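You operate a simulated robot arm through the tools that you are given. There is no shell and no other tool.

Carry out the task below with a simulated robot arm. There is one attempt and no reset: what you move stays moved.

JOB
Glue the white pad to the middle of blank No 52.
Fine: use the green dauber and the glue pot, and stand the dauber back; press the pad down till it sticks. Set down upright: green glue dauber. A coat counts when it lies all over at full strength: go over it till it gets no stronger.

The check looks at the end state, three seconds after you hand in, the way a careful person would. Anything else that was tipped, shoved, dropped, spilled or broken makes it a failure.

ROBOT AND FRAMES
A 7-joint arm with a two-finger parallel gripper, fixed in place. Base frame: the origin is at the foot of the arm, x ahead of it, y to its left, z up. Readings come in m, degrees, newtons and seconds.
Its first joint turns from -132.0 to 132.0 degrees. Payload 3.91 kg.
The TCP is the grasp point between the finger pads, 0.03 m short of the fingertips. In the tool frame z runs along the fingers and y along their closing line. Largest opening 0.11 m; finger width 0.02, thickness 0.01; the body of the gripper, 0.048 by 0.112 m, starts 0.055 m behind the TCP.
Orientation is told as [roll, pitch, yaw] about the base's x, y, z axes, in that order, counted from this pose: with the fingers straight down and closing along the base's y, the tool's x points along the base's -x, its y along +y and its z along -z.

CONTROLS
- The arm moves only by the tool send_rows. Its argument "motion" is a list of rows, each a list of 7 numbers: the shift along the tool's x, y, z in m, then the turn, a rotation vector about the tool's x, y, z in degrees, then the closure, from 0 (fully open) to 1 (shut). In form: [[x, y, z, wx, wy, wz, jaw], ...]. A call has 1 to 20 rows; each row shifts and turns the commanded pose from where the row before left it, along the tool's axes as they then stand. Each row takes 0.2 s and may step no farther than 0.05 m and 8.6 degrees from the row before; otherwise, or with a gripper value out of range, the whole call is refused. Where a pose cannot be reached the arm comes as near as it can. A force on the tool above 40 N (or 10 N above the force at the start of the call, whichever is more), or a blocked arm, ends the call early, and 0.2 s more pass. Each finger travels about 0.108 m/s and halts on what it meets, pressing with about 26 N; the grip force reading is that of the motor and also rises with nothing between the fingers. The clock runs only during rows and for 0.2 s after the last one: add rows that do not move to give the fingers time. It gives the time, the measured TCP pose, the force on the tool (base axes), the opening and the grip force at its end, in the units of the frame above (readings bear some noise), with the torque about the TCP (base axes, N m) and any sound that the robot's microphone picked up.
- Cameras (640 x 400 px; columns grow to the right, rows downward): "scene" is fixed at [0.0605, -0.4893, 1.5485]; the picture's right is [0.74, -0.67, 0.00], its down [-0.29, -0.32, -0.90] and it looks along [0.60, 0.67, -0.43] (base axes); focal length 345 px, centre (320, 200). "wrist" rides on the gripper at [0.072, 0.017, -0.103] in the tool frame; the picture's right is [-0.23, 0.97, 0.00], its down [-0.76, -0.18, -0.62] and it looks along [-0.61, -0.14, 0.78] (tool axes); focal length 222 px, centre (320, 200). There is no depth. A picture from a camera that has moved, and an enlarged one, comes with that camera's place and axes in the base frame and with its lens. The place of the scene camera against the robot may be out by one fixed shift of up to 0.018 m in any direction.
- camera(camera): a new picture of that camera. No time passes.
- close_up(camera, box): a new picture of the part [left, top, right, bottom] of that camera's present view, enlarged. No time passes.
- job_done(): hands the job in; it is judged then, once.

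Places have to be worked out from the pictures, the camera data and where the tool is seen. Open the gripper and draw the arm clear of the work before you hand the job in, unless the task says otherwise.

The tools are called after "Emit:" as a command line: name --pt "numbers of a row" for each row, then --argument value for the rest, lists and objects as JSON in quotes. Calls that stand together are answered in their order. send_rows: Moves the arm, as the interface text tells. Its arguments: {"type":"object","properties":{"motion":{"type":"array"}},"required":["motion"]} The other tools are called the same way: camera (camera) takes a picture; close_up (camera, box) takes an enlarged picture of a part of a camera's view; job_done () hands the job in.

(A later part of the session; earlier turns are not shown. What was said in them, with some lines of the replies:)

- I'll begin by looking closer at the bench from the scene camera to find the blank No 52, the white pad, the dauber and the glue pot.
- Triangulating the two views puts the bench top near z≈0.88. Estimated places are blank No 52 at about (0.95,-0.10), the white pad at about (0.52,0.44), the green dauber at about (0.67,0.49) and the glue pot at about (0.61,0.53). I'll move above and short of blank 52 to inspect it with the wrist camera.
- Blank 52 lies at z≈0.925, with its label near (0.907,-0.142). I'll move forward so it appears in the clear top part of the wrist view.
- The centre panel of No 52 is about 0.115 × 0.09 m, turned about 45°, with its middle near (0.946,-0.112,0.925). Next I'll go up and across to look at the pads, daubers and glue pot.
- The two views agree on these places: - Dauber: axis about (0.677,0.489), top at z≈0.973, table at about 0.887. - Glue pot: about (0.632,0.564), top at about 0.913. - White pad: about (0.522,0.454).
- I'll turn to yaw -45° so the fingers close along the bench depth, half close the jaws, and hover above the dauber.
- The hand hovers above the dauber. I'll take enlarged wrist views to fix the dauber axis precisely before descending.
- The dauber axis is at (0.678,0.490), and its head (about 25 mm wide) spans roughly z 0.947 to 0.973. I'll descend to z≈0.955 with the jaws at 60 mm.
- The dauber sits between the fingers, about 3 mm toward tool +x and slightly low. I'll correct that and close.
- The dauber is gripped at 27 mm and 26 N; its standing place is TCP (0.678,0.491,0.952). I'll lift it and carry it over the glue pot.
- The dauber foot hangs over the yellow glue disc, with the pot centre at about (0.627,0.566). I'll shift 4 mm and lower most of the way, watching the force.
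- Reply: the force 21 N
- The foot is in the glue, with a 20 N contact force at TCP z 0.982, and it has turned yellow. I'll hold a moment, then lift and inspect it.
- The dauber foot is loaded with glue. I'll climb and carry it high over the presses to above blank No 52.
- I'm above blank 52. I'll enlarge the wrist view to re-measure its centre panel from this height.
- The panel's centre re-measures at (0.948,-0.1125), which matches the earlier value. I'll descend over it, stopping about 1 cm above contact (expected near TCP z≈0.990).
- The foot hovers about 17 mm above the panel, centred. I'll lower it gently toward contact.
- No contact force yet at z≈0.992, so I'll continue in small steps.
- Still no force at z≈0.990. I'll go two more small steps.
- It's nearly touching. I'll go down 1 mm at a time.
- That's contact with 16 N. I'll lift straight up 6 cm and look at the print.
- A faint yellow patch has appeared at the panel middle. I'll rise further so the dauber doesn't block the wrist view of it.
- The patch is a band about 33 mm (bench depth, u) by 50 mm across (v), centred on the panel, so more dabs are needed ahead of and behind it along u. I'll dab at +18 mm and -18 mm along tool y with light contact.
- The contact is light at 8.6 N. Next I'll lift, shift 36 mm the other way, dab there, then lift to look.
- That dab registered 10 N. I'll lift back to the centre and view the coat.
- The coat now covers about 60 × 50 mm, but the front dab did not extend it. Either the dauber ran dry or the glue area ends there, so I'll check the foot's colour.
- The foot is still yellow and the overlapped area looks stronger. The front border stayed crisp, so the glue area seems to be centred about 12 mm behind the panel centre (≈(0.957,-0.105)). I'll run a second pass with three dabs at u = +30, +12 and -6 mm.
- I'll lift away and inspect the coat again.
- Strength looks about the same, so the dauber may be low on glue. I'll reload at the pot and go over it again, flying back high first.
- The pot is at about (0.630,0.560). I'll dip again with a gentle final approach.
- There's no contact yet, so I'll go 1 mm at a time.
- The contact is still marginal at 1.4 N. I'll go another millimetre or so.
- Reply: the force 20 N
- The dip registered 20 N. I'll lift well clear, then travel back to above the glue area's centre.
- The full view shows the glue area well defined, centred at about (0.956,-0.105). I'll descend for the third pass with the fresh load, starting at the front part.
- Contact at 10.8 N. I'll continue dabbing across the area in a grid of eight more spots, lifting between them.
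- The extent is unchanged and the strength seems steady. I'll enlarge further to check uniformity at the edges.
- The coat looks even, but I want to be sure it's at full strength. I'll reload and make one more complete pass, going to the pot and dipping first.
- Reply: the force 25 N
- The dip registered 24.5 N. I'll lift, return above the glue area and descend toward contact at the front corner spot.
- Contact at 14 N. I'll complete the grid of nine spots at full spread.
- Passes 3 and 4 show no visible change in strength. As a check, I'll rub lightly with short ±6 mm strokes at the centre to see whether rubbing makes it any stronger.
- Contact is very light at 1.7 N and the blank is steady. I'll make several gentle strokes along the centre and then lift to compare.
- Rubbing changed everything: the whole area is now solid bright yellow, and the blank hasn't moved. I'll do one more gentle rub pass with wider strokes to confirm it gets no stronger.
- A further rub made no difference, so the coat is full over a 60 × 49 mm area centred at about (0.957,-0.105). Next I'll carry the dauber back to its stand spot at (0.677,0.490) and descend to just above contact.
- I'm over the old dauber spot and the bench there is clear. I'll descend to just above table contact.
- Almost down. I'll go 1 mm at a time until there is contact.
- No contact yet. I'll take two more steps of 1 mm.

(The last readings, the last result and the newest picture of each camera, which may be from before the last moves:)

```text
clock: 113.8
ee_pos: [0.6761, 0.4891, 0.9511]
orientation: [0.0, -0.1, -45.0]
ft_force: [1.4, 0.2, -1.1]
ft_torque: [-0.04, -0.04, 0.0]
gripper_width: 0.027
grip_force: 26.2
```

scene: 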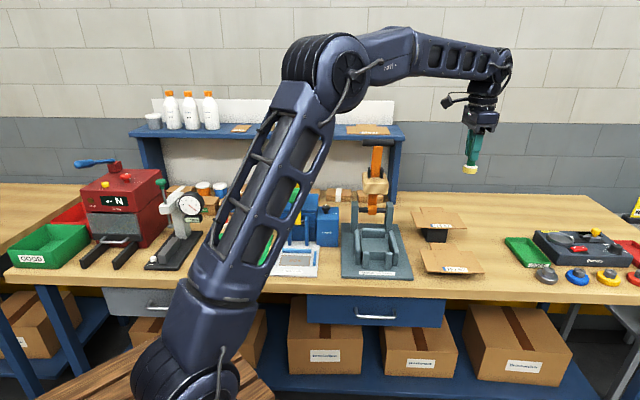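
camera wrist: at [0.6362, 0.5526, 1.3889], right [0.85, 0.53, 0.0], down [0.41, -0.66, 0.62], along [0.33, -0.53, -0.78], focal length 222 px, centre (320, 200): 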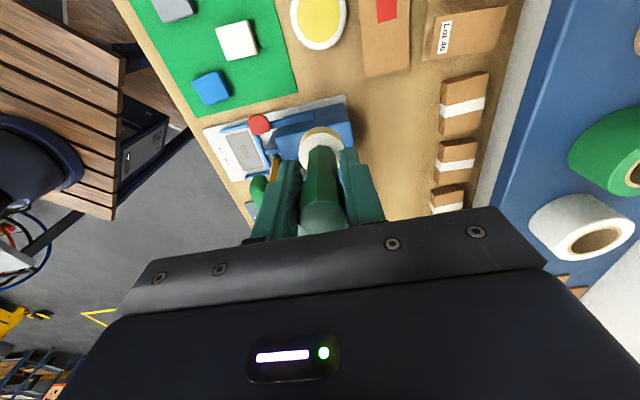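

Still free at about 0.951. I'll continue down.

Emit:
send_rows --pt "0 0 0.001 0 0 0 0.9" --pt "0 0 0.0008 0 0 0 0.9" --pt "0 0 0 0 0 0 0.9"

Emit:
close_up --camera "scene" --box '[255, 215, 285, 235]'

```text
clock: 114.6
ee_pos: [0.6761, 0.4889, 0.9487]
orientation: [0.0, 0.1, -45.0]
ft_force: [0.6, -0.5, -0.8]
ft_torque: [-0.02, 0.0, 0.03]
gripper_width: 0.0271
grip_force: 26.0
```

```text
16.00 times, centred on (270, 225) of scene
camera zoom: at [0.0605, -0.4893, 1.5485], right [0.74, -0.67, 0.0], down [-0.29, -0.32, -0.9], along [0.6, 0.67, -0.43], focal length 5517 px, centre (1120, -200)
```

zoom: 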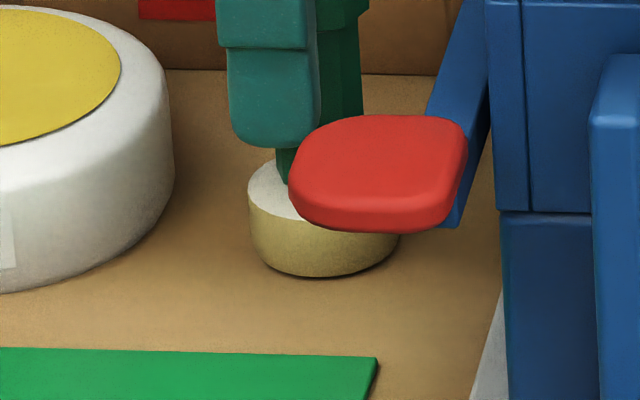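

The foot looks nearly touching. I'll go a little further.

Emit:
send_rows --pt "0 0 0.0008 0 0 0 0.9" --pt "0 0 0.0007 0 0 0 0.9" --pt "0 0 0 0 0 0 0.9"

```text
clock: 115.4
ee_pos: [0.6766, 0.4892, 0.9482]
orientation: [0.0, 0.0, -45.0]
ft_force: [1.9, -0.9, 5.0]
ft_torque: [-0.08, -0.12, 0.0]
gripper_width: 0.0273
grip_force: 25.8
```

Contact at 5 N, so the dauber is standing. I'll open the jaws gradually to 60 mm and check it before rising.

Emit:
send_rows --pt "0 0 0 0 0 0 0.74" --pt "0 0 0 0 0 0 0.68" --pt "0 0 0 0 0 0 0.58" --pt "0 0 0 0 0 0 0.45" --pt "0 0 0 0 0 0 0.45" --pt "0 0 0 0 0 0 0.45"

Emit:
camera --camera "wrist"

Emit:
close_up --camera "scene" --box '[230, 190, 290, 240]'

```text
clock: 116.8
ee_pos: [0.6761, 0.489, 0.9465]
orientation: [0.0, 0.1, -45.0]
ft_force: [-0.6, -0.5, -0.5]
ft_torque: [0.01, -0.01, 0.01]
gripper_width: 0.0605
grip_force: 0.0
```

```text
taken
camera wrist: at [0.6368, 0.5526, 1.0511], right [0.85, 0.53, 0.0], down [0.41, -0.66, 0.62], along [0.33, -0.53, -0.78], focal length 222 px, centre (320, 200)
```

wrist: 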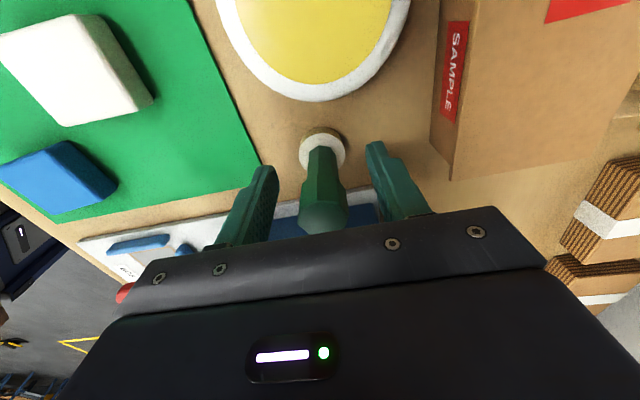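

```text
8.00 times, centred on (260, 215) of scene
camera zoom: at [0.0605, -0.4893, 1.5485], right [0.74, -0.67, 0.0], down [-0.29, -0.32, -0.9], along [0.6, 0.67, -0.43], focal length 2759 px, centre (800, 80)
```

zoom: 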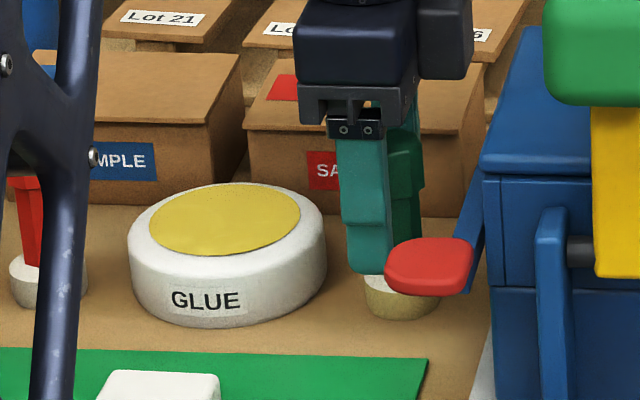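

The dauber stands upright and free. I'll rise straight up and then move to view the white pad.

Emit:
send_rows --pt "0 0 -0.02 0 0 0 0.45" --pt "0 0 -0.04 0 0 0 0.45" --pt "0 0 -0.05 0 0 0 0.45" --pt "0 0 -0.05 0 0 0 0.4" --pt "0.032 -0.03 0 0 0 0 0.3" --pt "0.034 -0.03 0 0 0 0 0.2" --pt "0.034 -0.03 0 0 0 0 0.2" --pt "0.034 -0.03 0 0 0 0 0.2" --pt "0 0 0 0 0 0 0.2" --pt "0 0 0 0 0 0 0.2"

Emit:
camera --camera "wrist"

Emit:
close_up --camera "scene" --box '[190, 180, 330, 290]'

```text
clock: 119.0
ee_pos: [0.4977, 0.4973, 1.1106]
orientation: [0.0, 0.0, -45.1]
ft_force: [-0.1, 0.2, 0.2]
ft_torque: [0.01, -0.01, 0.01]
gripper_width: 0.0879
grip_force: 0.0
```

```text
taken
camera wrist: at [0.4585, 0.5612, 1.2141], right [0.85, 0.53, 0.0], down [0.41, -0.66, 0.62], along [0.33, -0.53, -0.78], focal length 222 px, centre (320, 200)
```

wrist: 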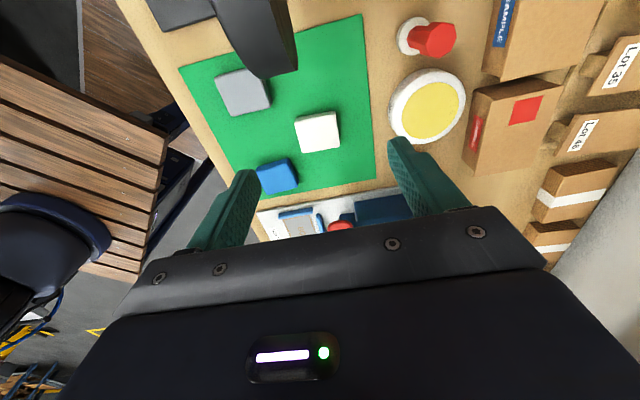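

```text
3.64 times, centred on (260, 235) of scene
camera zoom: at [0.0605, -0.4893, 1.5485], right [0.74, -0.67, 0.0], down [-0.29, -0.32, -0.9], along [0.6, 0.67, -0.43], focal length 1254 px, centre (538, 73)
```

zoom: 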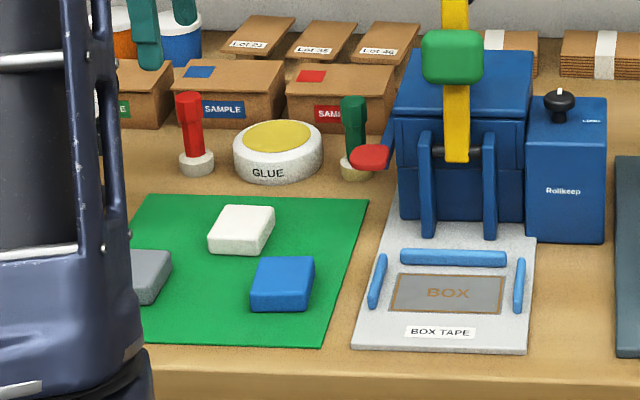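

The dial gauge stands close behind the pad on the side where my camera would hang, so I'll turn the hand to yaw about +42.5° (closing across the pad's short side) and look again.

Emit:
send_rows --pt "0 0 -0.04 0 0 0 0.2" --pt "0 0 0 0 0 -7.95 0.2" --pt "0 0 0 0 0 -7.95 0.2" --pt "0 0 0 0 0 -7.95 0.2" --pt "0 0 0 0 0 -7.95 0.2" --pt "0 0 0 0 0 -7.95 0.2" --pt "0 0 0 0 0 -7.95 0.2" --pt "0 0 0 0 0 -7.95 0.2" --pt "0 0 0 0 0 -7.95 0.2" --pt "0 0 0 0 0 -7.95 0.2" --pt "0 0 0 0 0 -7.95 0.2" --pt "0 0 0 0 0 -7.95 0.2" --pt "0.0324 -0.0198 0.02 0 0 0 0.2" --pt "0.0324 -0.0198 0.02 0 0 0 0.2" --pt "0 0 0 0 0 0 0.2" --pt "0 0 0 0 0 0 0.2"

Emit:
camera --camera "wrist"

Emit:
camera --camera "scene"

```text
clock: 122.4
ee_pos: [0.4751, 0.4265, 1.1097]
orientation: [0.1, 0.1, 42.4]
ft_force: [0.3, -0.3, -0.3]
ft_torque: [0.0, 0.01, -0.01]
gripper_width: 0.0878
grip_force: 0.0
```

```text
taken
camera wrist: at [0.41, 0.3908, 1.2137], right [-0.49, 0.87, 0.0], down [0.68, 0.38, 0.62], along [0.54, 0.31, -0.78], focal length 222 px, centre (320, 200)
```

wrist: 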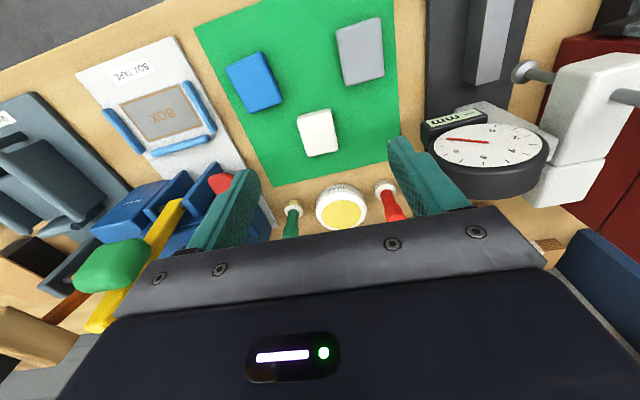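

```text
taken
```

scene: 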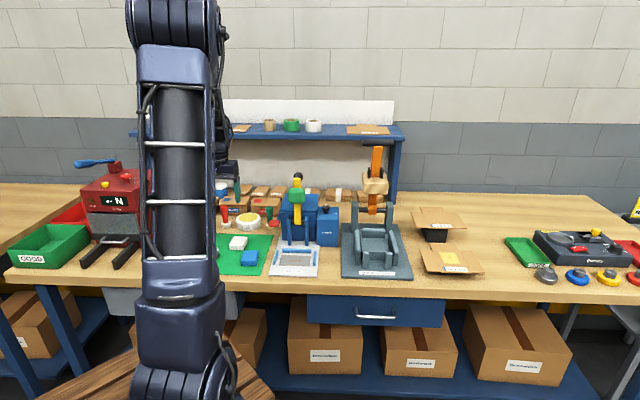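

The pad is clearly visible and the dauber is upright. I'll enlarge the pad to measure its place and angle.

Emit:
close_up --camera "wrist" --box '[280, 90, 360, 170]'

```text
5.00 times, centred on (320, 130) of wrist
camera zoom: at [0.41, 0.3908, 1.2137], right [-0.49, 0.87, 0.0], down [0.68, 0.38, 0.62], along [0.54, 0.31, -0.78], focal length 1111 px, centre (320, 550)
```

zoom: 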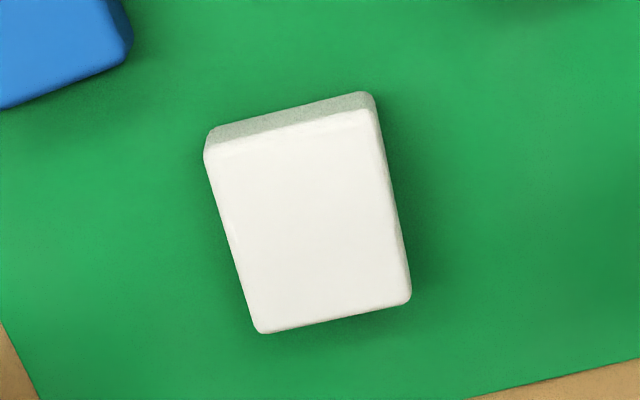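

The pad is 57 × 46 mm, centred at about (0.523,0.453), with its long axis at about 43° and matching the hand. I'll move over it to z≈0.965 with the jaws at 70 mm.

Emit:
send_rows --pt "-0.026 -0.0062 0.03 0 0 0 0.36" --pt "-0.0259 -0.0061 0.03 0 0 0 0.36" --pt "0 0 0.04 0 0 0 0.36" --pt "0 0 0.043 0 0 0 0.36" --pt "0 0 0 0 0 0 0.36" --pt "0 0 0 0 0 0 0.36"

Emit:
camera --camera "wrist"

Emit:
close_up --camera "scene" --box '[180, 180, 300, 280]'

```text
clock: 123.8
ee_pos: [0.5219, 0.4519, 0.9645]
orientation: [0.0, -0.1, 42.5]
ft_force: [0.2, -0.3, 0.5]
ft_torque: [-0.02, 0.0, 0.01]
gripper_width: 0.0703
grip_force: 0.0
```

```text
taken
camera wrist: at [0.4582, 0.4152, 1.0679], right [-0.49, 0.87, 0.0], down [0.68, 0.38, 0.62], along [0.54, 0.31, -0.78], focal length 222 px, centre (320, 200)
```

wrist: 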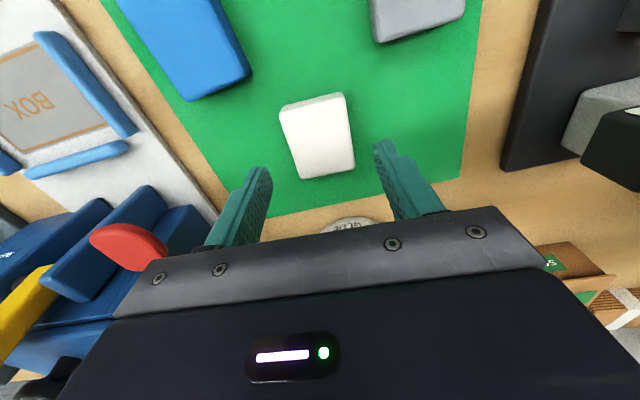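

```text
4.00 times, centred on (240, 230) of scene
camera zoom: at [0.0605, -0.4893, 1.5485], right [0.74, -0.67, 0.0], down [-0.29, -0.32, -0.9], along [0.6, 0.67, -0.43], focal length 1379 px, centre (640, 80)
```

zoom: 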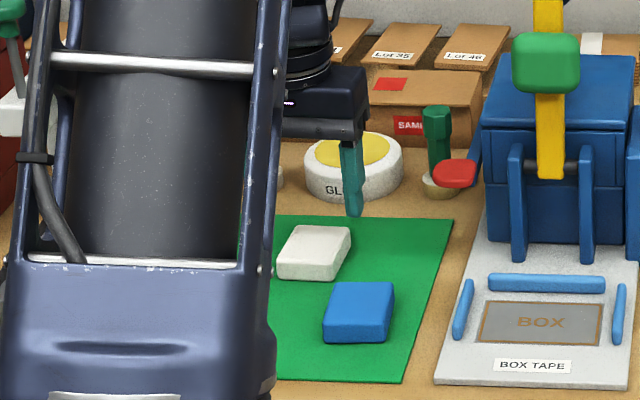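

I'll enlarge to check the pad's centring between the fingers before lowering.

Emit:
close_up --camera "wrist" --box '[240, 70, 400, 200]'

```text
3.08 times, centred on (320, 135) of wrist
camera zoom: at [0.4582, 0.4152, 1.0679], right [-0.49, 0.87, 0.0], down [0.68, 0.38, 0.62], along [0.54, 0.31, -0.78], focal length 684 px, centre (320, 400)
```

zoom: 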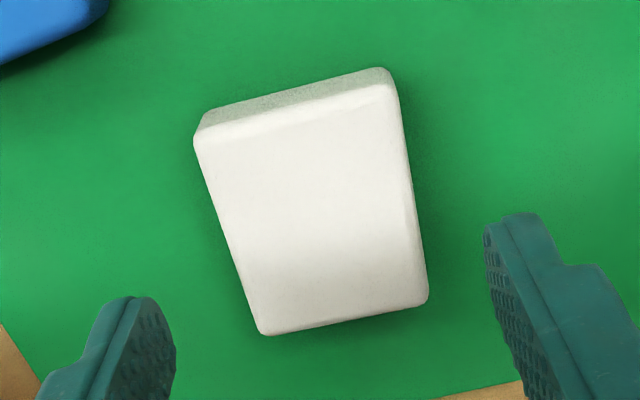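

The pad centre is (0.5215,0.452) at 42.7°, so it's well aligned. I'll lower to z≈0.922 and close.

Emit:
send_rows --pt "0 0 0.02 0 0 0 0.36" --pt "0 0 0.015 0 0 0 0.36" --pt "0 0 0.008 0 0 0 0.36" --pt "0 0 0 0 0 0 0.36" --pt "0 0 0 0 0 0 0.46" --pt "0 0 0 0 0 0 0.54" --pt "0 0 0 0 0 0 0.62" --pt "0 0 0 0 0 0 0.7" --pt "0 0 0 0 0 0 0.7"

Emit:
camera --camera "wrist"

```text
clock: 125.8
ee_pos: [0.522, 0.4526, 0.9207]
orientation: [0.0, 0.0, 42.5]
ft_force: [0.3, -0.3, 0.6]
ft_torque: [0.03, 0.02, -0.01]
gripper_width: 0.0484
grip_force: 25.9
```

```text
taken
camera wrist: at [0.4572, 0.4161, 1.0239], right [-0.49, 0.87, 0.0], down [0.68, 0.38, 0.62], along [0.54, 0.31, -0.78], focal length 222 px, centre (320, 200)
```

wrist: 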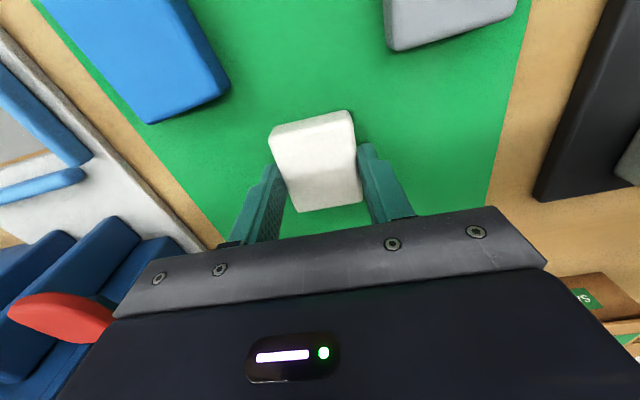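

The pad is held at 48 mm. I'll lift it straight up and check the hold.

Emit:
send_rows --pt "0 0 -0.02 0 0 0 0.7" --pt "0 0 -0.04 0 0 0 0.7" --pt "0 0 -0.05 0 0 0 0.7" --pt "0 0 -0.05 0 0 0 0.7" --pt "0 0 -0.05 0 0 0 0.7" --pt "0 0 -0.05 0 0 0 0.7" --pt "0 0 -0.05 0 0 0 0.7" --pt "0 0 -0.05 0 0 -2.1 0.7" --pt "0 0 0 0 0 0 0.7" --pt "0 0 0 0 0 0 0.7"

Emit:
close_up --camera "wrist" --box '[220, 80, 420, 230]'

Emit:
close_up --camera "scene" --box '[160, 100, 340, 270]'

```text
clock: 128.0
ee_pos: [0.5234, 0.4525, 1.279]
orientation: [0.0, 0.1, 44.6]
ft_force: [-0.3, -0.4, 0.1]
ft_torque: [-0.01, -0.01, 0.0]
gripper_width: 0.0484
grip_force: 25.6
```

```text
2.67 times, centred on (320, 155) of wrist
camera zoom: at [0.4591, 0.4132, 1.3837], right [-0.52, 0.85, 0.0], down [0.67, 0.41, 0.62], along [0.53, 0.33, -0.78], focal length 592 px, centre (320, 320)
```

zoom: 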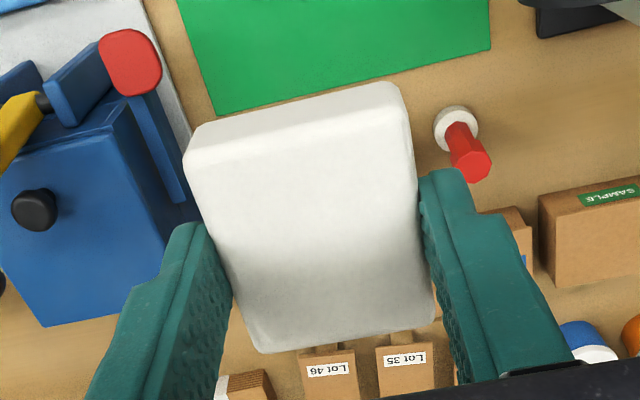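

```text
2.35 times, centred on (250, 185) of scene
camera zoom: at [0.0605, -0.4893, 1.5485], right [0.74, -0.67, 0.0], down [-0.29, -0.32, -0.9], along [0.6, 0.67, -0.43], focal length 811 px, centre (485, 235)
```

zoom: 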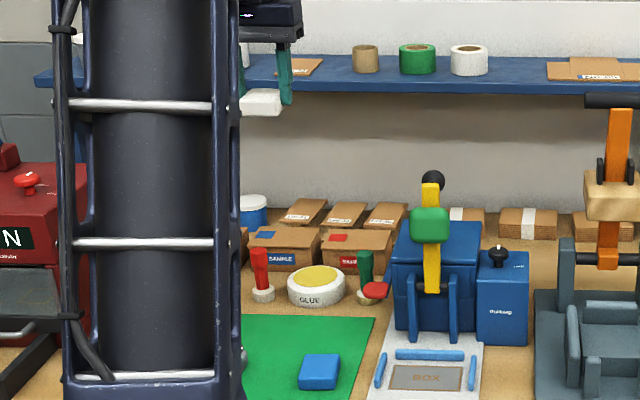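

The pad is held squarely and centred within 2 mm of the TCP. I'll carry it high to above the glued area.

Emit:
send_rows --pt "0.0052 -0.0439 0 0 0 0 0.7" --pt "0.0052 -0.0439 0 0 0 0 0.7" --pt "0.0052 -0.0439 0 0 0 0 0.7" --pt "0.0052 -0.0439 0 0 0 0 0.7" --pt "0.0052 -0.0439 0 0 0 0 0.7" --pt "0.0052 -0.0439 0 0 0 0 0.7" --pt "0.0052 -0.0439 0 0 0 0 0.7" --pt "0.0052 -0.0439 0 0 0 0 0.7" --pt "0.0052 -0.0439 0 0 0 0 0.7" --pt "0.0052 -0.0439 0 0 0 0 0.7" --pt "0.0052 -0.0439 0 0 0 0 0.7" --pt "0.0052 -0.0439 0 0 0 0 0.7" --pt "0.0052 -0.0439 0 0 0 0 0.7" --pt "0.0052 -0.0439 0 0 0 0 0.7" --pt "0.0052 -0.0439 0 0 0 0 0.7" --pt "0.0052 -0.0439 0 0 0 0 0.7" --pt "0 0 0 0 0 0 0.7" --pt "0 0 0 0 0 0 0.7"

Emit:
camera --camera "wrist"

```text
clock: 131.8
ee_pos: [0.9556, -0.1051, 1.2796]
orientation: [0.0, 0.0, 44.5]
ft_force: [-0.2, 1.0, 0.1]
ft_torque: [0.02, -0.02, 0.0]
gripper_width: 0.0487
grip_force: 25.7
```

```text
taken
camera wrist: at [0.8914, -0.1446, 1.384], right [-0.52, 0.85, 0.0], down [0.67, 0.41, 0.62], along [0.53, 0.32, -0.78], focal length 222 px, centre (320, 200)
```

wrist: 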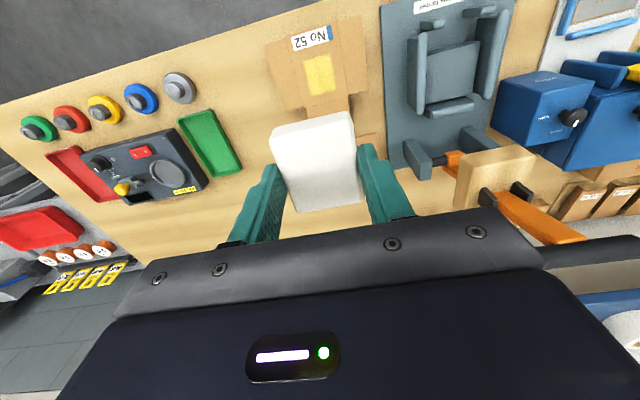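

Emit:
close_up --camera "wrist" --box '[260, 15, 380, 105]'

```text
4.44 times, centred on (320, 60) of wrist
camera zoom: at [0.8914, -0.1446, 1.384], right [-0.52, 0.85, 0.0], down [0.67, 0.41, 0.62], along [0.53, 0.32, -0.78], focal length 987 px, centre (320, 822)
```

zoom: 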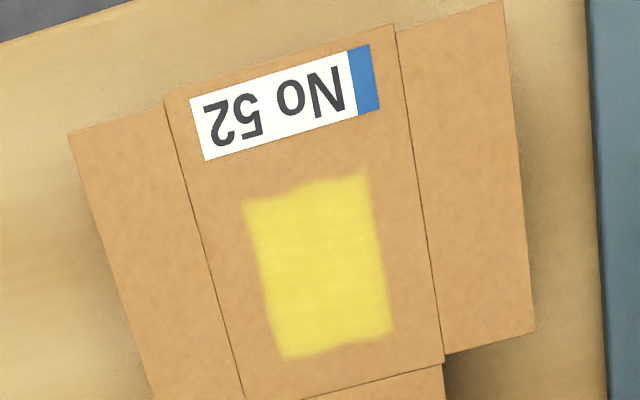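

The glued area centre reads about (0.956,-0.106) from this side, which agrees with the current hand position. I'll descend to a little above contact (expected at TCP z≈0.958).

Emit:
send_rows --pt "0 0 0.05 0 0 0 0.7" --pt "0 0 0.05 0 0 0 0.7" --pt "0 0 0.05 0 0 0 0.7" --pt "0 0 0.05 0 0 0 0.7" --pt "0 0 0.05 0 0 0 0.7" --pt "0 0 0.045 0 0 0 0.7" --pt "0 0 0.015 0 0 0 0.7" --pt "0 0 0 0 0 0 0.7" --pt "0 0 0 0 0 0 0.7"

Emit:
camera --camera "wrist"

Emit:
close_up --camera "scene" --box '[420, 220, 490, 280]'

```text
clock: 133.8
ee_pos: [0.9586, -0.1074, 0.9717]
orientation: [0.0, 0.0, 44.5]
ft_force: [-0.3, -0.8, -0.5]
ft_torque: [-0.03, -0.01, 0.03]
gripper_width: 0.0484
grip_force: 25.7
```

```text
taken
camera wrist: at [0.8948, -0.1461, 1.0746], right [-0.52, 0.85, 0.0], down [0.67, 0.41, 0.62], along [0.53, 0.32, -0.78], focal length 222 px, centre (320, 200)
```

wrist: 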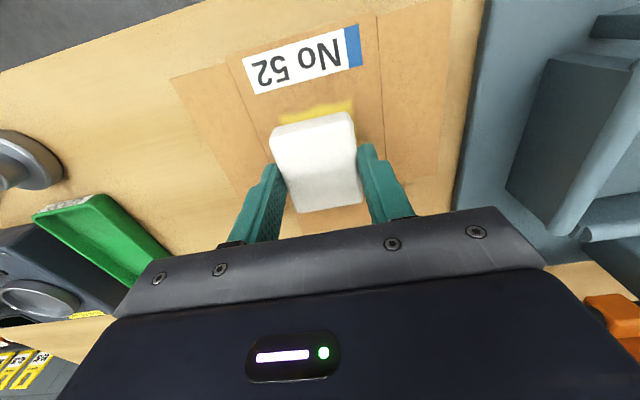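

```text
6.67 times, centred on (455, 250) of scene
camera zoom: at [0.0605, -0.4893, 1.5485], right [0.74, -0.67, 0.0], down [-0.29, -0.32, -0.9], along [0.6, 0.67, -0.43], focal length 2299 px, centre (-580, -133)
```

zoom: 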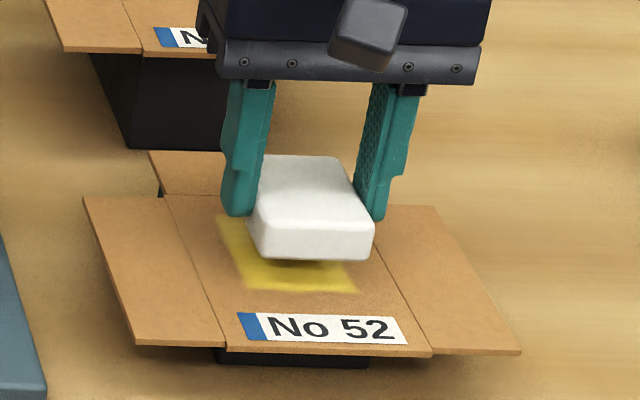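

The pad hangs about 14 mm above the coat. I'll enlarge the wrist and scene views to check the alignment with the yellow area.

Emit:
close_up --camera "wrist" --box '[230, 70, 410, 220]'

Emit:
close_up --camera "scene" --box '[435, 235, 470, 270]'

```text
2.67 times, centred on (320, 145) of wrist
camera zoom: at [0.8948, -0.1461, 1.0746], right [-0.52, 0.85, 0.0], down [0.67, 0.41, 0.62], along [0.53, 0.32, -0.78], focal length 592 px, centre (320, 347)
```

zoom: 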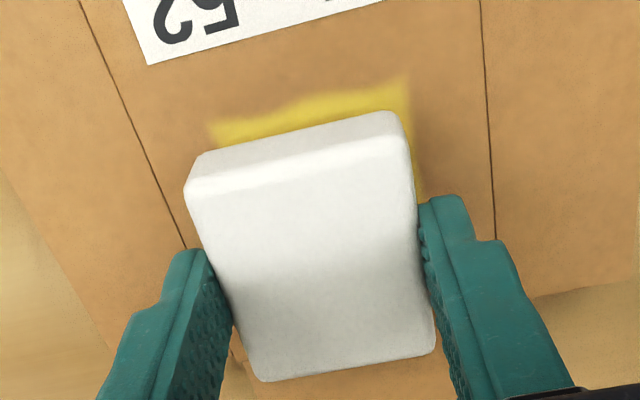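

```text
11.43 times, centred on (452, 252) of scene
camera zoom: at [0.0605, -0.4893, 1.5485], right [0.74, -0.67, 0.0], down [-0.29, -0.32, -0.9], along [0.6, 0.67, -0.43], focal length 3941 px, centre (-1194, -400)
```

zoom: 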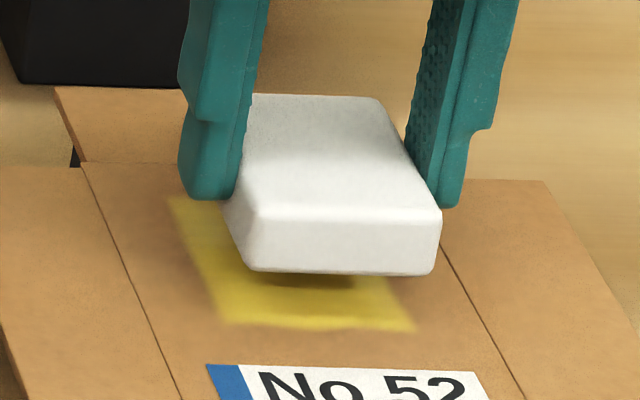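

Both views show the pad about 4 mm too far along +v (yellow shows on the other side) and about 1 mm too far back. I'll correct by +4 mm tool y and +1 mm tool x and lower closer.

Emit:
send_rows --pt "0.001 0.004 0.003 0 0 0 0.7" --pt "0 0 0.006 0 0 0 0.7" --pt "0 0 0 0 0 0 0.7" --pt "0 0 0 0 0 0 0.7"

Emit:
close_up --camera "wrist" --box '[230, 70, 410, 220]'

Emit:
close_up --camera "scene" --box '[435, 235, 470, 270]'

```text
clock: 134.8
ee_pos: [0.9531, -0.1051, 0.9624]
orientation: [0.1, -0.1, 44.6]
ft_force: [1.2, -0.1, -0.4]
ft_torque: [0.02, 0.0, 0.02]
gripper_width: 0.0486
grip_force: 26.0
```

```text
2.67 times, centred on (320, 145) of wrist
camera zoom: at [0.89, -0.1435, 1.0656], right [-0.52, 0.85, 0.0], down [0.67, 0.41, 0.62], along [0.53, 0.32, -0.78], focal length 592 px, centre (320, 347)
```

zoom: 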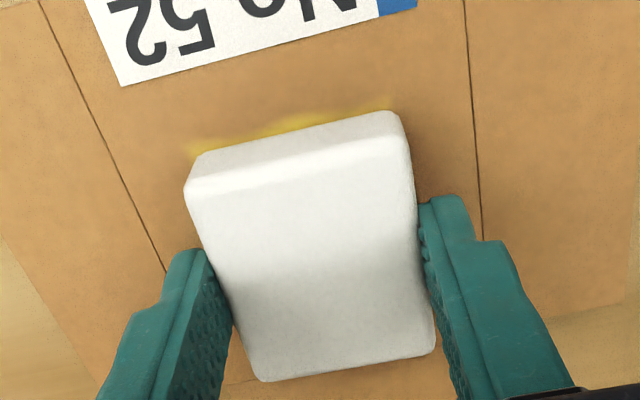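

```text
11.43 times, centred on (452, 252) of scene
camera zoom: at [0.0605, -0.4893, 1.5485], right [0.74, -0.67, 0.0], down [-0.29, -0.32, -0.9], along [0.6, 0.67, -0.43], focal length 3941 px, centre (-1194, -400)
```

zoom: 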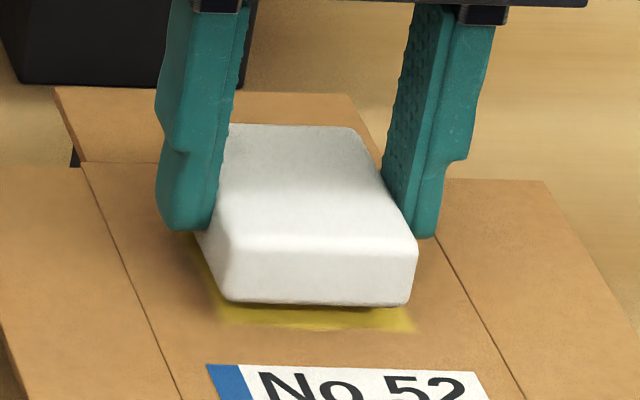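

The pad now sits centred over the coat, with even yellow margins. I'll lower it to contact in small steps.

Emit:
send_rows --pt "0 0 0.002 0 0 0 0.7" --pt "0 0 0.0015 0 0 0 0.7" --pt "0 0 0.001 0 0 0 0.7" --pt "0 0 0 0 0 0 0.7"

```text
clock: 135.8
ee_pos: [0.9529, -0.1043, 0.9585]
orientation: [0.0, 0.0, 44.7]
ft_force: [-0.9, 0.0, 0.0]
ft_torque: [0.01, 0.01, -0.02]
gripper_width: 0.0482
grip_force: 26.0
```

No contact yet at z≈0.9585, so I'll continue 1 mm at a time.

Emit:
send_rows --pt "0 0 0.001 0 0 0 0.7" --pt "0 0 0.001 0 0 0 0.7" --pt "0 0 0 0 0 0 0.7"

Emit:
close_up --camera "scene" --box '[435, 235, 470, 270]'

```text
clock: 136.6
ee_pos: [0.9539, -0.105, 0.9556]
orientation: [0.0, 0.1, 44.6]
ft_force: [0.0, -0.6, -0.7]
ft_torque: [-0.01, 0.0, -0.01]
gripper_width: 0.0485
grip_force: 26.2
```

```text
11.43 times, centred on (452, 252) of scene
camera zoom: at [0.0605, -0.4893, 1.5485], right [0.74, -0.67, 0.0], down [-0.29, -0.32, -0.9], along [0.6, 0.67, -0.43], focal length 3941 px, centre (-1194, -400)
```

zoom: 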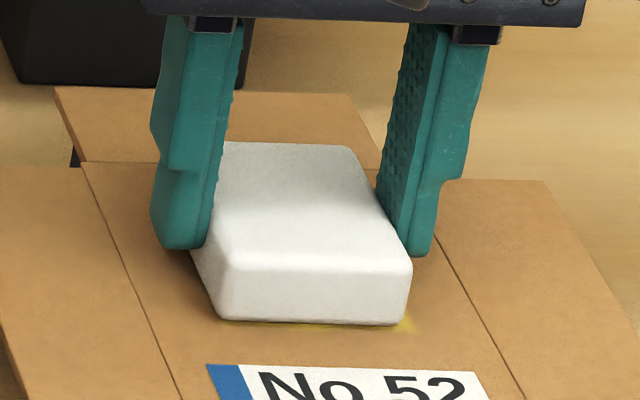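

The pad is almost in contact and about 1.5 mm to the left. I'll nudge that and lower further.

Emit:
send_rows --pt "0 -0.0015 0 0 0 0 0.7" --pt "0 0 0.0008 0 0 0 0.7" --pt "0 0 0.0008 0 0 0 0.7" --pt "0 0 0 0 0 0 0.7"

```text
clock: 137.6
ee_pos: [0.9538, -0.1051, 0.9555]
orientation: [0.0, 0.0, 44.6]
ft_force: [1.8, -0.7, 6.6]
ft_torque: [-0.01, -0.04, 0.04]
gripper_width: 0.0484
grip_force: 25.7
```

Contact at 6.6 N. I'll press a bit more through the grip and hold for about a second.

Emit:
send_rows --pt "0 0 0.0006 0 0 0 0.7" --pt "0 0 0.0005 0 0 0 0.7" --pt "0 0 0 0 0 0 0.7" --pt "0 0 0 0 0 0 0.7" --pt "0 0 0 0 0 0 0.7" --pt "0 0 0 0 0 0 0.7" --pt "0 0 0 0 0 0 0.7"

```text
clock: 139.2
ee_pos: [0.9523, -0.105, 0.9542]
orientation: [-0.2, -0.1, 44.6]
ft_force: [0.8, -0.6, 25.2]
ft_torque: [0.03, -0.05, -0.02]
gripper_width: 0.0485
grip_force: 26.0
```

It's pressing at 25 N with everything stable. I'll hold for three more seconds.

Emit:
send_rows --pt "0 0 0 0 0 0 0.7" --pt "0 0 0 0 0 0 0.7" --pt "0 0 0 0 0 0 0.7" --pt "0 0 0 0 0 0 0.7" --pt "0 0 0 0 0 0 0.7" --pt "0 0 0 0 0 0 0.7" --pt "0 0 0 0 0 0 0.7" --pt "0 0 0 0 0 0 0.7" --pt "0 0 0 0 0 0 0.7" --pt "0 0 0 0 0 0 0.7" --pt "0 0 0 0 0 0 0.7" --pt "0 0 0 0 0 0 0.7" --pt "0 0 0 0 0 0 0.7" --pt "0 0 0 0 0 0 0.7" --pt "0 0 0 0 0 0 0.7"

Emit:
close_up --camera "scene" --box '[420, 225, 490, 280]'

```text
clock: 142.4
ee_pos: [0.9529, -0.1055, 0.9539]
orientation: [0.0, 0.0, 44.6]
ft_force: [-0.3, -1.0, 19.2]
ft_torque: [0.0, 0.04, 0.04]
gripper_width: 0.0483
grip_force: 26.0
```

```text
7.27 times, centred on (455, 252) of scene
camera zoom: at [0.0605, -0.4893, 1.5485], right [0.74, -0.67, 0.0], down [-0.29, -0.32, -0.9], along [0.6, 0.67, -0.43], focal length 2508 px, centre (-662, -182)
```

zoom: 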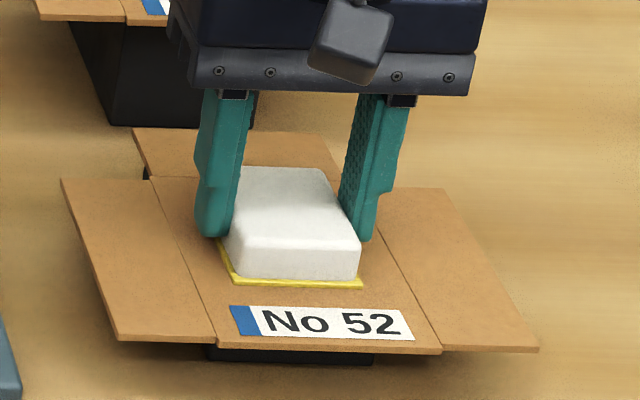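

A neat yellow glue rim now shows around the pad. I'll open the jaws slowly, then rise.

Emit:
send_rows --pt "0 0 -0.0005 0 0 0 0.55" --pt "0 0 0 0 0 0 0.5" --pt "0 0 0 0 0 0 0.44" --pt "0 0 0 0 0 0 0.38" --pt "0 0 0 0 0 0 0.36" --pt "0 0 0 0 0 0 0.36" --pt "0 0 -0.01 0 0 0 0.36" --pt "0 0 -0.03 0 0 0 0.36" --pt "0 0 -0.03 0 0 0 0.36" --pt "0 0 0 0 0 0 0.36" --pt "0 0 0 0 0 0 0.36"

Emit:
close_up --camera "scene" --box '[420, 225, 490, 280]'

Emit:
close_up --camera "wrist" --box '[220, 0, 420, 200]'

```text
clock: 144.8
ee_pos: [0.9548, -0.1055, 1.0248]
orientation: [0.0, 0.1, 44.6]
ft_force: [-0.6, 0.8, -0.5]
ft_torque: [0.02, -0.01, 0.01]
gripper_width: 0.0704
grip_force: 0.0
```

```text
7.27 times, centred on (455, 252) of scene
camera zoom: at [0.0605, -0.4893, 1.5485], right [0.74, -0.67, 0.0], down [-0.29, -0.32, -0.9], along [0.6, 0.67, -0.43], focal length 2508 px, centre (-662, -182)
```

zoom: 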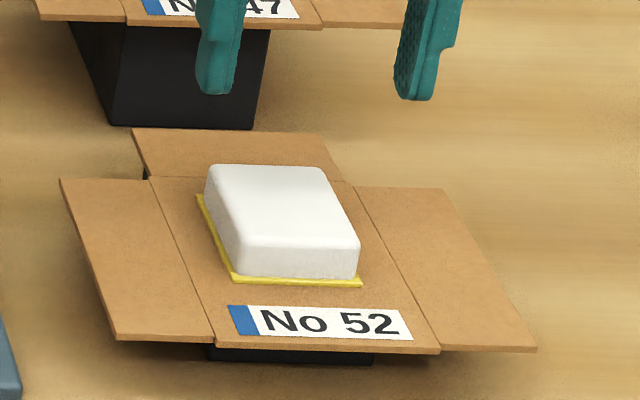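

```text
2.00 times, centred on (320, 100) of wrist
camera zoom: at [0.8902, -0.1448, 1.1285], right [-0.52, 0.85, 0.0], down [0.67, 0.41, 0.62], along [0.53, 0.33, -0.78], focal length 444 px, centre (320, 400)
```

zoom: 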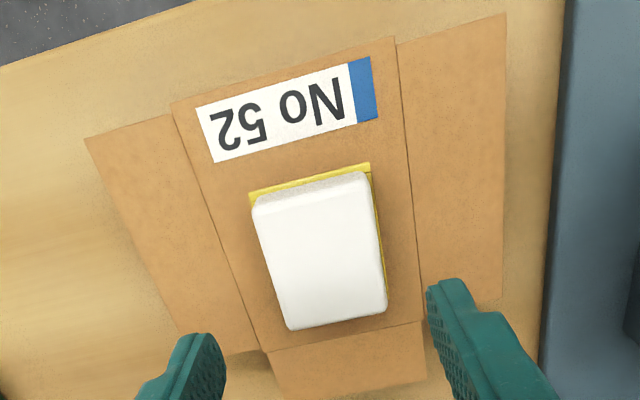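

The pad is released and sitting on its glue with a clean yellow bead, and the blank is unmoved. To be sure it's stuck, I'll close the fingers and press on the pad's top centre, first approaching just above it.

Emit:
send_rows --pt "0 0 0 0 0 0 0.6" --pt "0 0 0 0 0 0 0.8" --pt "0 0 0 0 0 0 1.0" --pt "0 0 0 0 0 0 1.0" --pt "0 0 0.02 0 0 0 1.0" --pt "0 0 0.02 0 0 0 1.0" --pt "0 0 0.008 0 0 0 1.0" --pt "0 0 0 0 0 0 1.0"

Emit:
close_up --camera "scene" --box '[420, 225, 490, 280]'

```text
clock: 146.6
ee_pos: [0.9536, -0.1051, 0.9765]
orientation: [0.1, 0.0, 44.6]
ft_force: [-0.5, -0.3, -1.4]
ft_torque: [0.01, -0.02, 0.03]
gripper_width: 0.0
grip_force: 25.9
```

```text
7.27 times, centred on (455, 252) of scene
camera zoom: at [0.0605, -0.4893, 1.5485], right [0.74, -0.67, 0.0], down [-0.29, -0.32, -0.9], along [0.6, 0.67, -0.43], focal length 2508 px, centre (-662, -182)
```

zoom: 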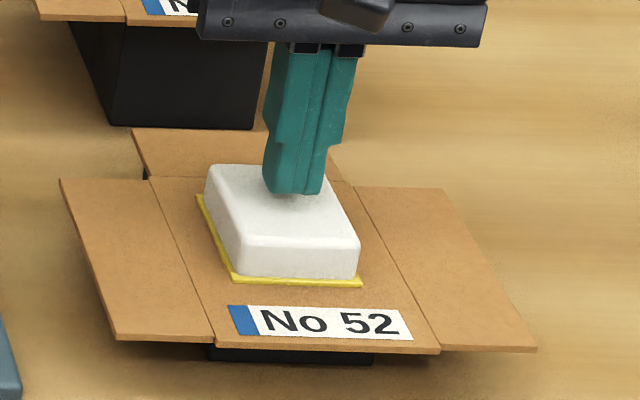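

The closed fingertips are just above the pad's centre. I'll lower them in 1 mm steps to press.

Emit:
send_rows --pt "0 0 0.001 0 0 0 1.0" --pt "0 0 0.001 0 0 0 1.0" --pt "0 0 0.001 0 0 0 1.0" --pt "0 0 0 0 0 0 1.0"

```text
clock: 147.6
ee_pos: [0.9527, -0.1069, 0.9729]
orientation: [-0.1, 0.0, 44.5]
ft_force: [-1.0, -0.1, 0.3]
ft_torque: [0.01, 0.02, 0.03]
gripper_width: 0.0001
grip_force: 25.5
```

No contact yet. I'll continue with 1 mm steps.

Emit:
send_rows --pt "0 0 0.001 0 0 0 1.0" --pt "0 0 0.001 0 0 0 1.0" --pt "0 0 0 0 0 0 1.0"

```text
clock: 148.4
ee_pos: [0.9541, -0.1058, 0.9706]
orientation: [0.0, 0.0, 44.6]
ft_force: [0.5, -0.3, 0.1]
ft_torque: [-0.02, -0.04, 0.0]
gripper_width: 0.0
grip_force: 26.3
```

Still free at 0.9706. I'll keep going with smaller steps.

Emit:
send_rows --pt "0 0 0.001 0 0 0 1.0" --pt "0 0 0.0008 0 0 0 1.0" --pt "0 0 0 0 0 0 1.0"

```text
clock: 149.2
ee_pos: [0.9549, -0.1059, 0.9689]
orientation: [0.0, 0.0, 44.6]
ft_force: [0.0, -0.5, 3.9]
ft_torque: [-0.05, -0.02, 0.0]
gripper_width: 0.0001
grip_force: 25.7
```

Contact at 3.9 N. I'll press about 1.3 mm more (roughly 20 to 30 N) and hold.

Emit:
send_rows --pt "0 0 0.0007 0 0 0 1.0" --pt "0 0 0.0006 0 0 0 1.0" --pt "0 0 0 0 0 0 1.0" --pt "0 0 0 0 0 0 1.0" --pt "0 0 0 0 0 0 1.0"

```text
clock: 150.4
ee_pos: [0.9523, -0.1047, 0.9689]
orientation: [0.1, -0.1, 44.6]
ft_force: [0.5, -0.3, 12.7]
ft_torque: [0.0, -0.01, 0.0]
gripper_width: 0.0001
grip_force: 26.4
```

The force reads 12.7 N. I'll press a little more and hold for several seconds.

Emit:
send_rows --pt "0 0 0.0007 0 0 0 1.0" --pt "0 0 0.0007 0 0 0 1.0" --pt "0 0 0 0 0 0 1.0" --pt "0 0 0 0 0 0 1.0" --pt "0 0 0 0 0 0 1.0" --pt "0 0 0 0 0 0 1.0" --pt "0 0 0 0 0 0 1.0" --pt "0 0 0 0 0 0 1.0" --pt "0 0 0 0 0 0 1.0" --pt "0 0 0 0 0 0 1.0" --pt "0 0 0 0 0 0 1.0" --pt "0 0 0 0 0 0 1.0" --pt "0 0 0 0 0 0 1.0" --pt "0 0 0 0 0 0 1.0" --pt "0 0 0 0 0 0 1.0" --pt "0 0 0 0 0 0 1.0"

```text
clock: 152.1
ee_pos: [0.9547, -0.1072, 0.9695]
orientation: [-0.2, -0.1, 44.4]
ft_force: [-5.5, 0.4, 15.0]
ft_torque: [0.01, 0.12, -0.03]
gripper_width: 0.0002
grip_force: 25.7
stopped in row 8: the force on the tool passed its limit at 40 N (the readings are from after the stop); the commanded pose is now the measured one
```

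The press briefly reached the 40 N limit and stopped safely, which is firm enough. I'll lift straight up and inspect.

Emit:
send_rows --pt "0 0 -0.01 0 0 0 1.0" --pt "0 0 -0.04 0 0 0 1.0" --pt "0 0 -0.05 0 0 0 0.8" --pt "0 0 -0.05 0 0 0 0.5" --pt "0 0 -0.05 0 0 0 0.3" --pt "0 0 -0.05 0 0 0 0.0" --pt "0 0 -0.05 0 0 0 0.0" --pt "0 0 0 0 0 0 0.0" --pt "0 0 0 0 0 0 0.0"

Emit:
close_up --camera "scene" --box '[420, 225, 490, 280]'

Emit:
camera --camera "wrist"

Emit:
close_up --camera "wrist" --box '[260, 15, 380, 105]'

Emit:
close_up --camera "scene" --box '[160, 170, 340, 282]'

```text
clock: 154.1
ee_pos: [0.953, -0.1073, 1.2682]
orientation: [0.0, 0.0, 44.5]
ft_force: [0.3, 0.2, -0.1]
ft_torque: [0.01, 0.0, -0.02]
gripper_width: 0.1103
grip_force: 0.1
```

```text
7.27 times, centred on (455, 252) of scene
camera zoom: at [0.0605, -0.4893, 1.5485], right [0.74, -0.67, 0.0], down [-0.29, -0.32, -0.9], along [0.6, 0.67, -0.43], focal length 2508 px, centre (-662, -182)
```

zoom: 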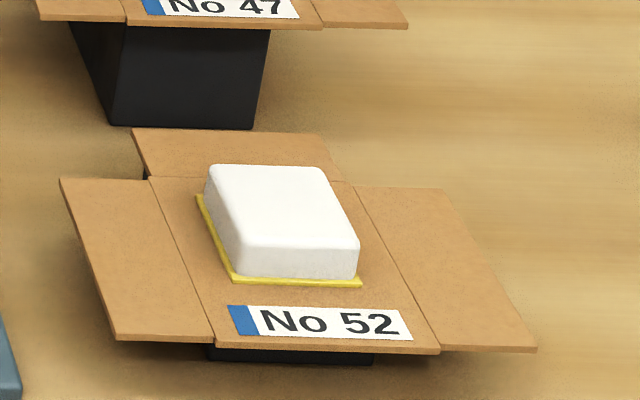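

```text
taken
camera wrist: at [0.8888, -0.1452, 1.3721], right [-0.52, 0.85, 0.0], down [0.67, 0.41, 0.62], along [0.53, 0.32, -0.78], focal length 222 px, centre (320, 200)
```

wrist: 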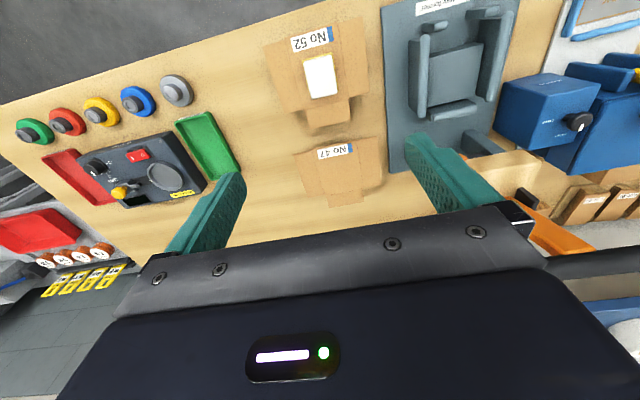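

```text
4.44 times, centred on (320, 60) of wrist
camera zoom: at [0.8888, -0.1452, 1.3721], right [-0.52, 0.85, 0.0], down [0.67, 0.41, 0.62], along [0.53, 0.32, -0.78], focal length 987 px, centre (320, 822)
```

zoom: 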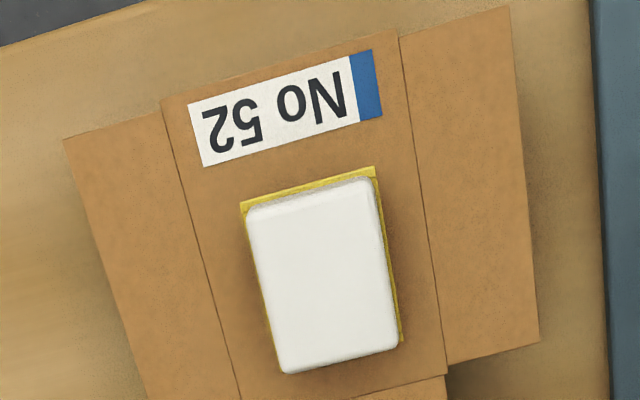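

```text
3.56 times, centred on (250, 226) of scene
camera zoom: at [0.0605, -0.4893, 1.5485], right [0.74, -0.67, 0.0], down [-0.29, -0.32, -0.9], along [0.6, 0.67, -0.43], focal length 1226 px, centre (569, 108)
```

zoom: 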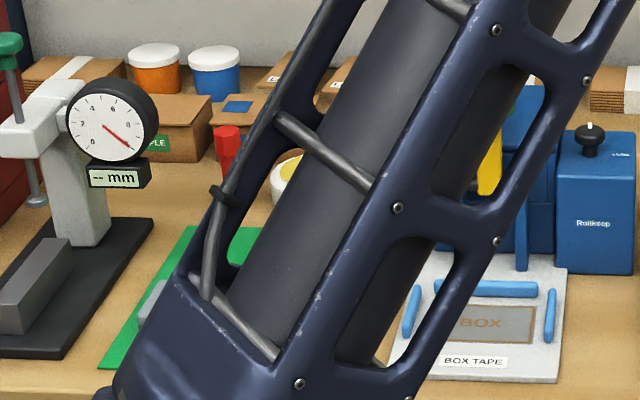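

The pad sits square on its glue, stuck on blank 52, and the label and blank are in place. I'll withdraw the arm to clear space and check the dauber and the rest of the bench.

Emit:
send_rows --pt "0.01405 0.0396 -0.005 0 0 0 0" --pt "0.01405 0.0396 -0.005 0 0 0 0" --pt "0.01405 0.0396 0 0 0 0 0" --pt "0.01405 0.0396 0 0 0 0 0" --pt "0.01405 0.0396 0 0 0 0 0" --pt "0.01405 0.0396 0 0 0 0 0" --pt "0.01405 0.0396 0 0 0 0 0" --pt "0.01405 0.0396 0 0 0 0 0" --pt "0.01405 0.0396 0 0 0 0 0" --pt "0.01405 0.0396 0 0 0 0 0" --pt "0 0 0 0 0 0 0" --pt "0 0 0 0 0 0 0"

Emit:
camera --camera "scene"

Emit:
close_up --camera "scene" --box '[200, 170, 340, 282]'

Emit:
close_up --camera "scene" --box '[330, 170, 510, 282]'

Emit:
camera --camera "wrist"

```text
clock: 156.7
ee_pos: [0.5745, 0.0795, 1.275]
orientation: [-0.1, 0.0, 44.5]
ft_force: [0.2, 0.2, -0.3]
ft_torque: [0.01, 0.02, -0.01]
gripper_width: 0.11
grip_force: 0.1
```

```text
taken
```

scene: 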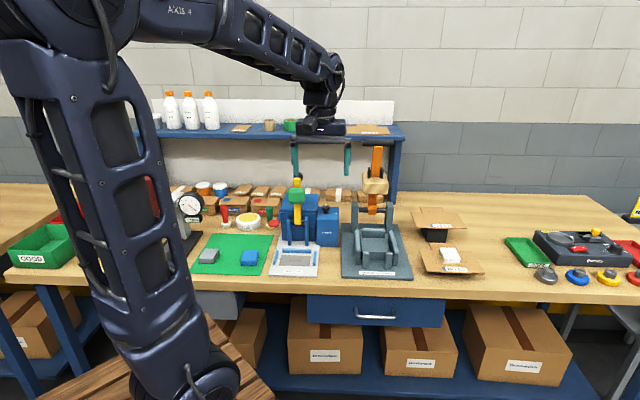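

```text
3.57 times, centred on (270, 226) of scene
camera zoom: at [0.0605, -0.4893, 1.5485], right [0.74, -0.67, 0.0], down [-0.29, -0.32, -0.9], along [0.6, 0.67, -0.43], focal length 1232 px, centre (499, 107)
```

zoom: 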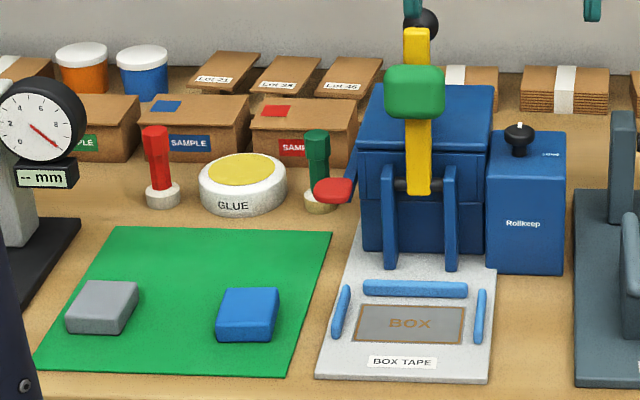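

```text
3.56 times, centred on (420, 226) of scene
camera zoom: at [0.0605, -0.4893, 1.5485], right [0.74, -0.67, 0.0], down [-0.29, -0.32, -0.9], along [0.6, 0.67, -0.43], focal length 1226 px, centre (-36, 108)
```

zoom: 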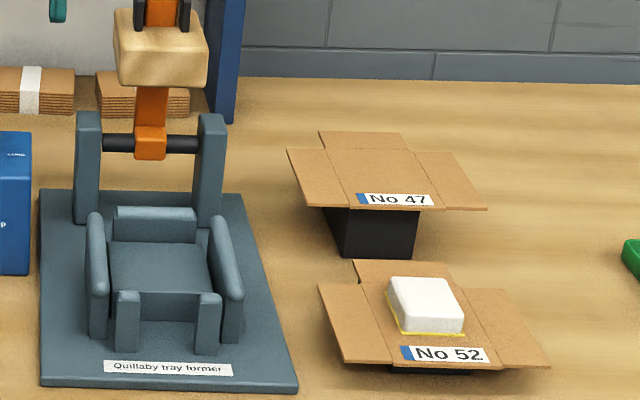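

```text
taken
camera wrist: at [0.5116, 0.0406, 1.3785], right [-0.52, 0.85, 0.0], down [0.67, 0.41, 0.62], along [0.53, 0.32, -0.78], focal length 222 px, centre (320, 200)
```

wrist: 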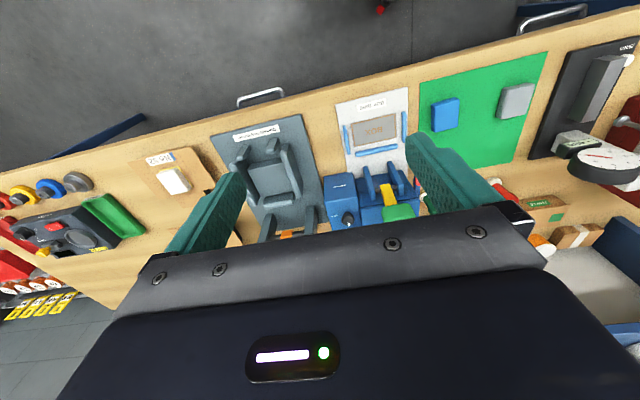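

Everything checks out:
- The white pad is glued onto the middle panel of No 52.
- The green dauber stands upright at its old spot.
- Nothing else was disturbed, the gripper is open and the arm is clear.

I'm handing the job in.

Emit:
job_done

```text
The job is handed in.
```

I glued the white pad to the centre panel of blank No 52, and the job is handed in. I didn't tug the pad to test the bond. After I let go, it stayed square on its glue with a yellow bead showing along the edges I could see.

- **Glue:** Dabbing alone left only a pale coat. Light rubbing with the green dauber turned the whole 60 × 49 mm patch solid yellow, and a second rub made it no stronger.
- **Position:** The coat would not spread closer to the label, so the patch sits about 12 mm behind the exact panel centre, roughly midway between the label and the back edge. I put the pad on the patch, within about 2 mm.
- **Pressing:** I held the pad down at about 20–25 N for roughly four seconds. I then pressed again with closed fingers until the 40 N limit stopped the arm.
- **Dauber and bench:** The green dauber is standing upright in its original spot. The blank did not visibly move, and nothing else looked shifted in the last pictures. The gripper is open and the arm is clear.
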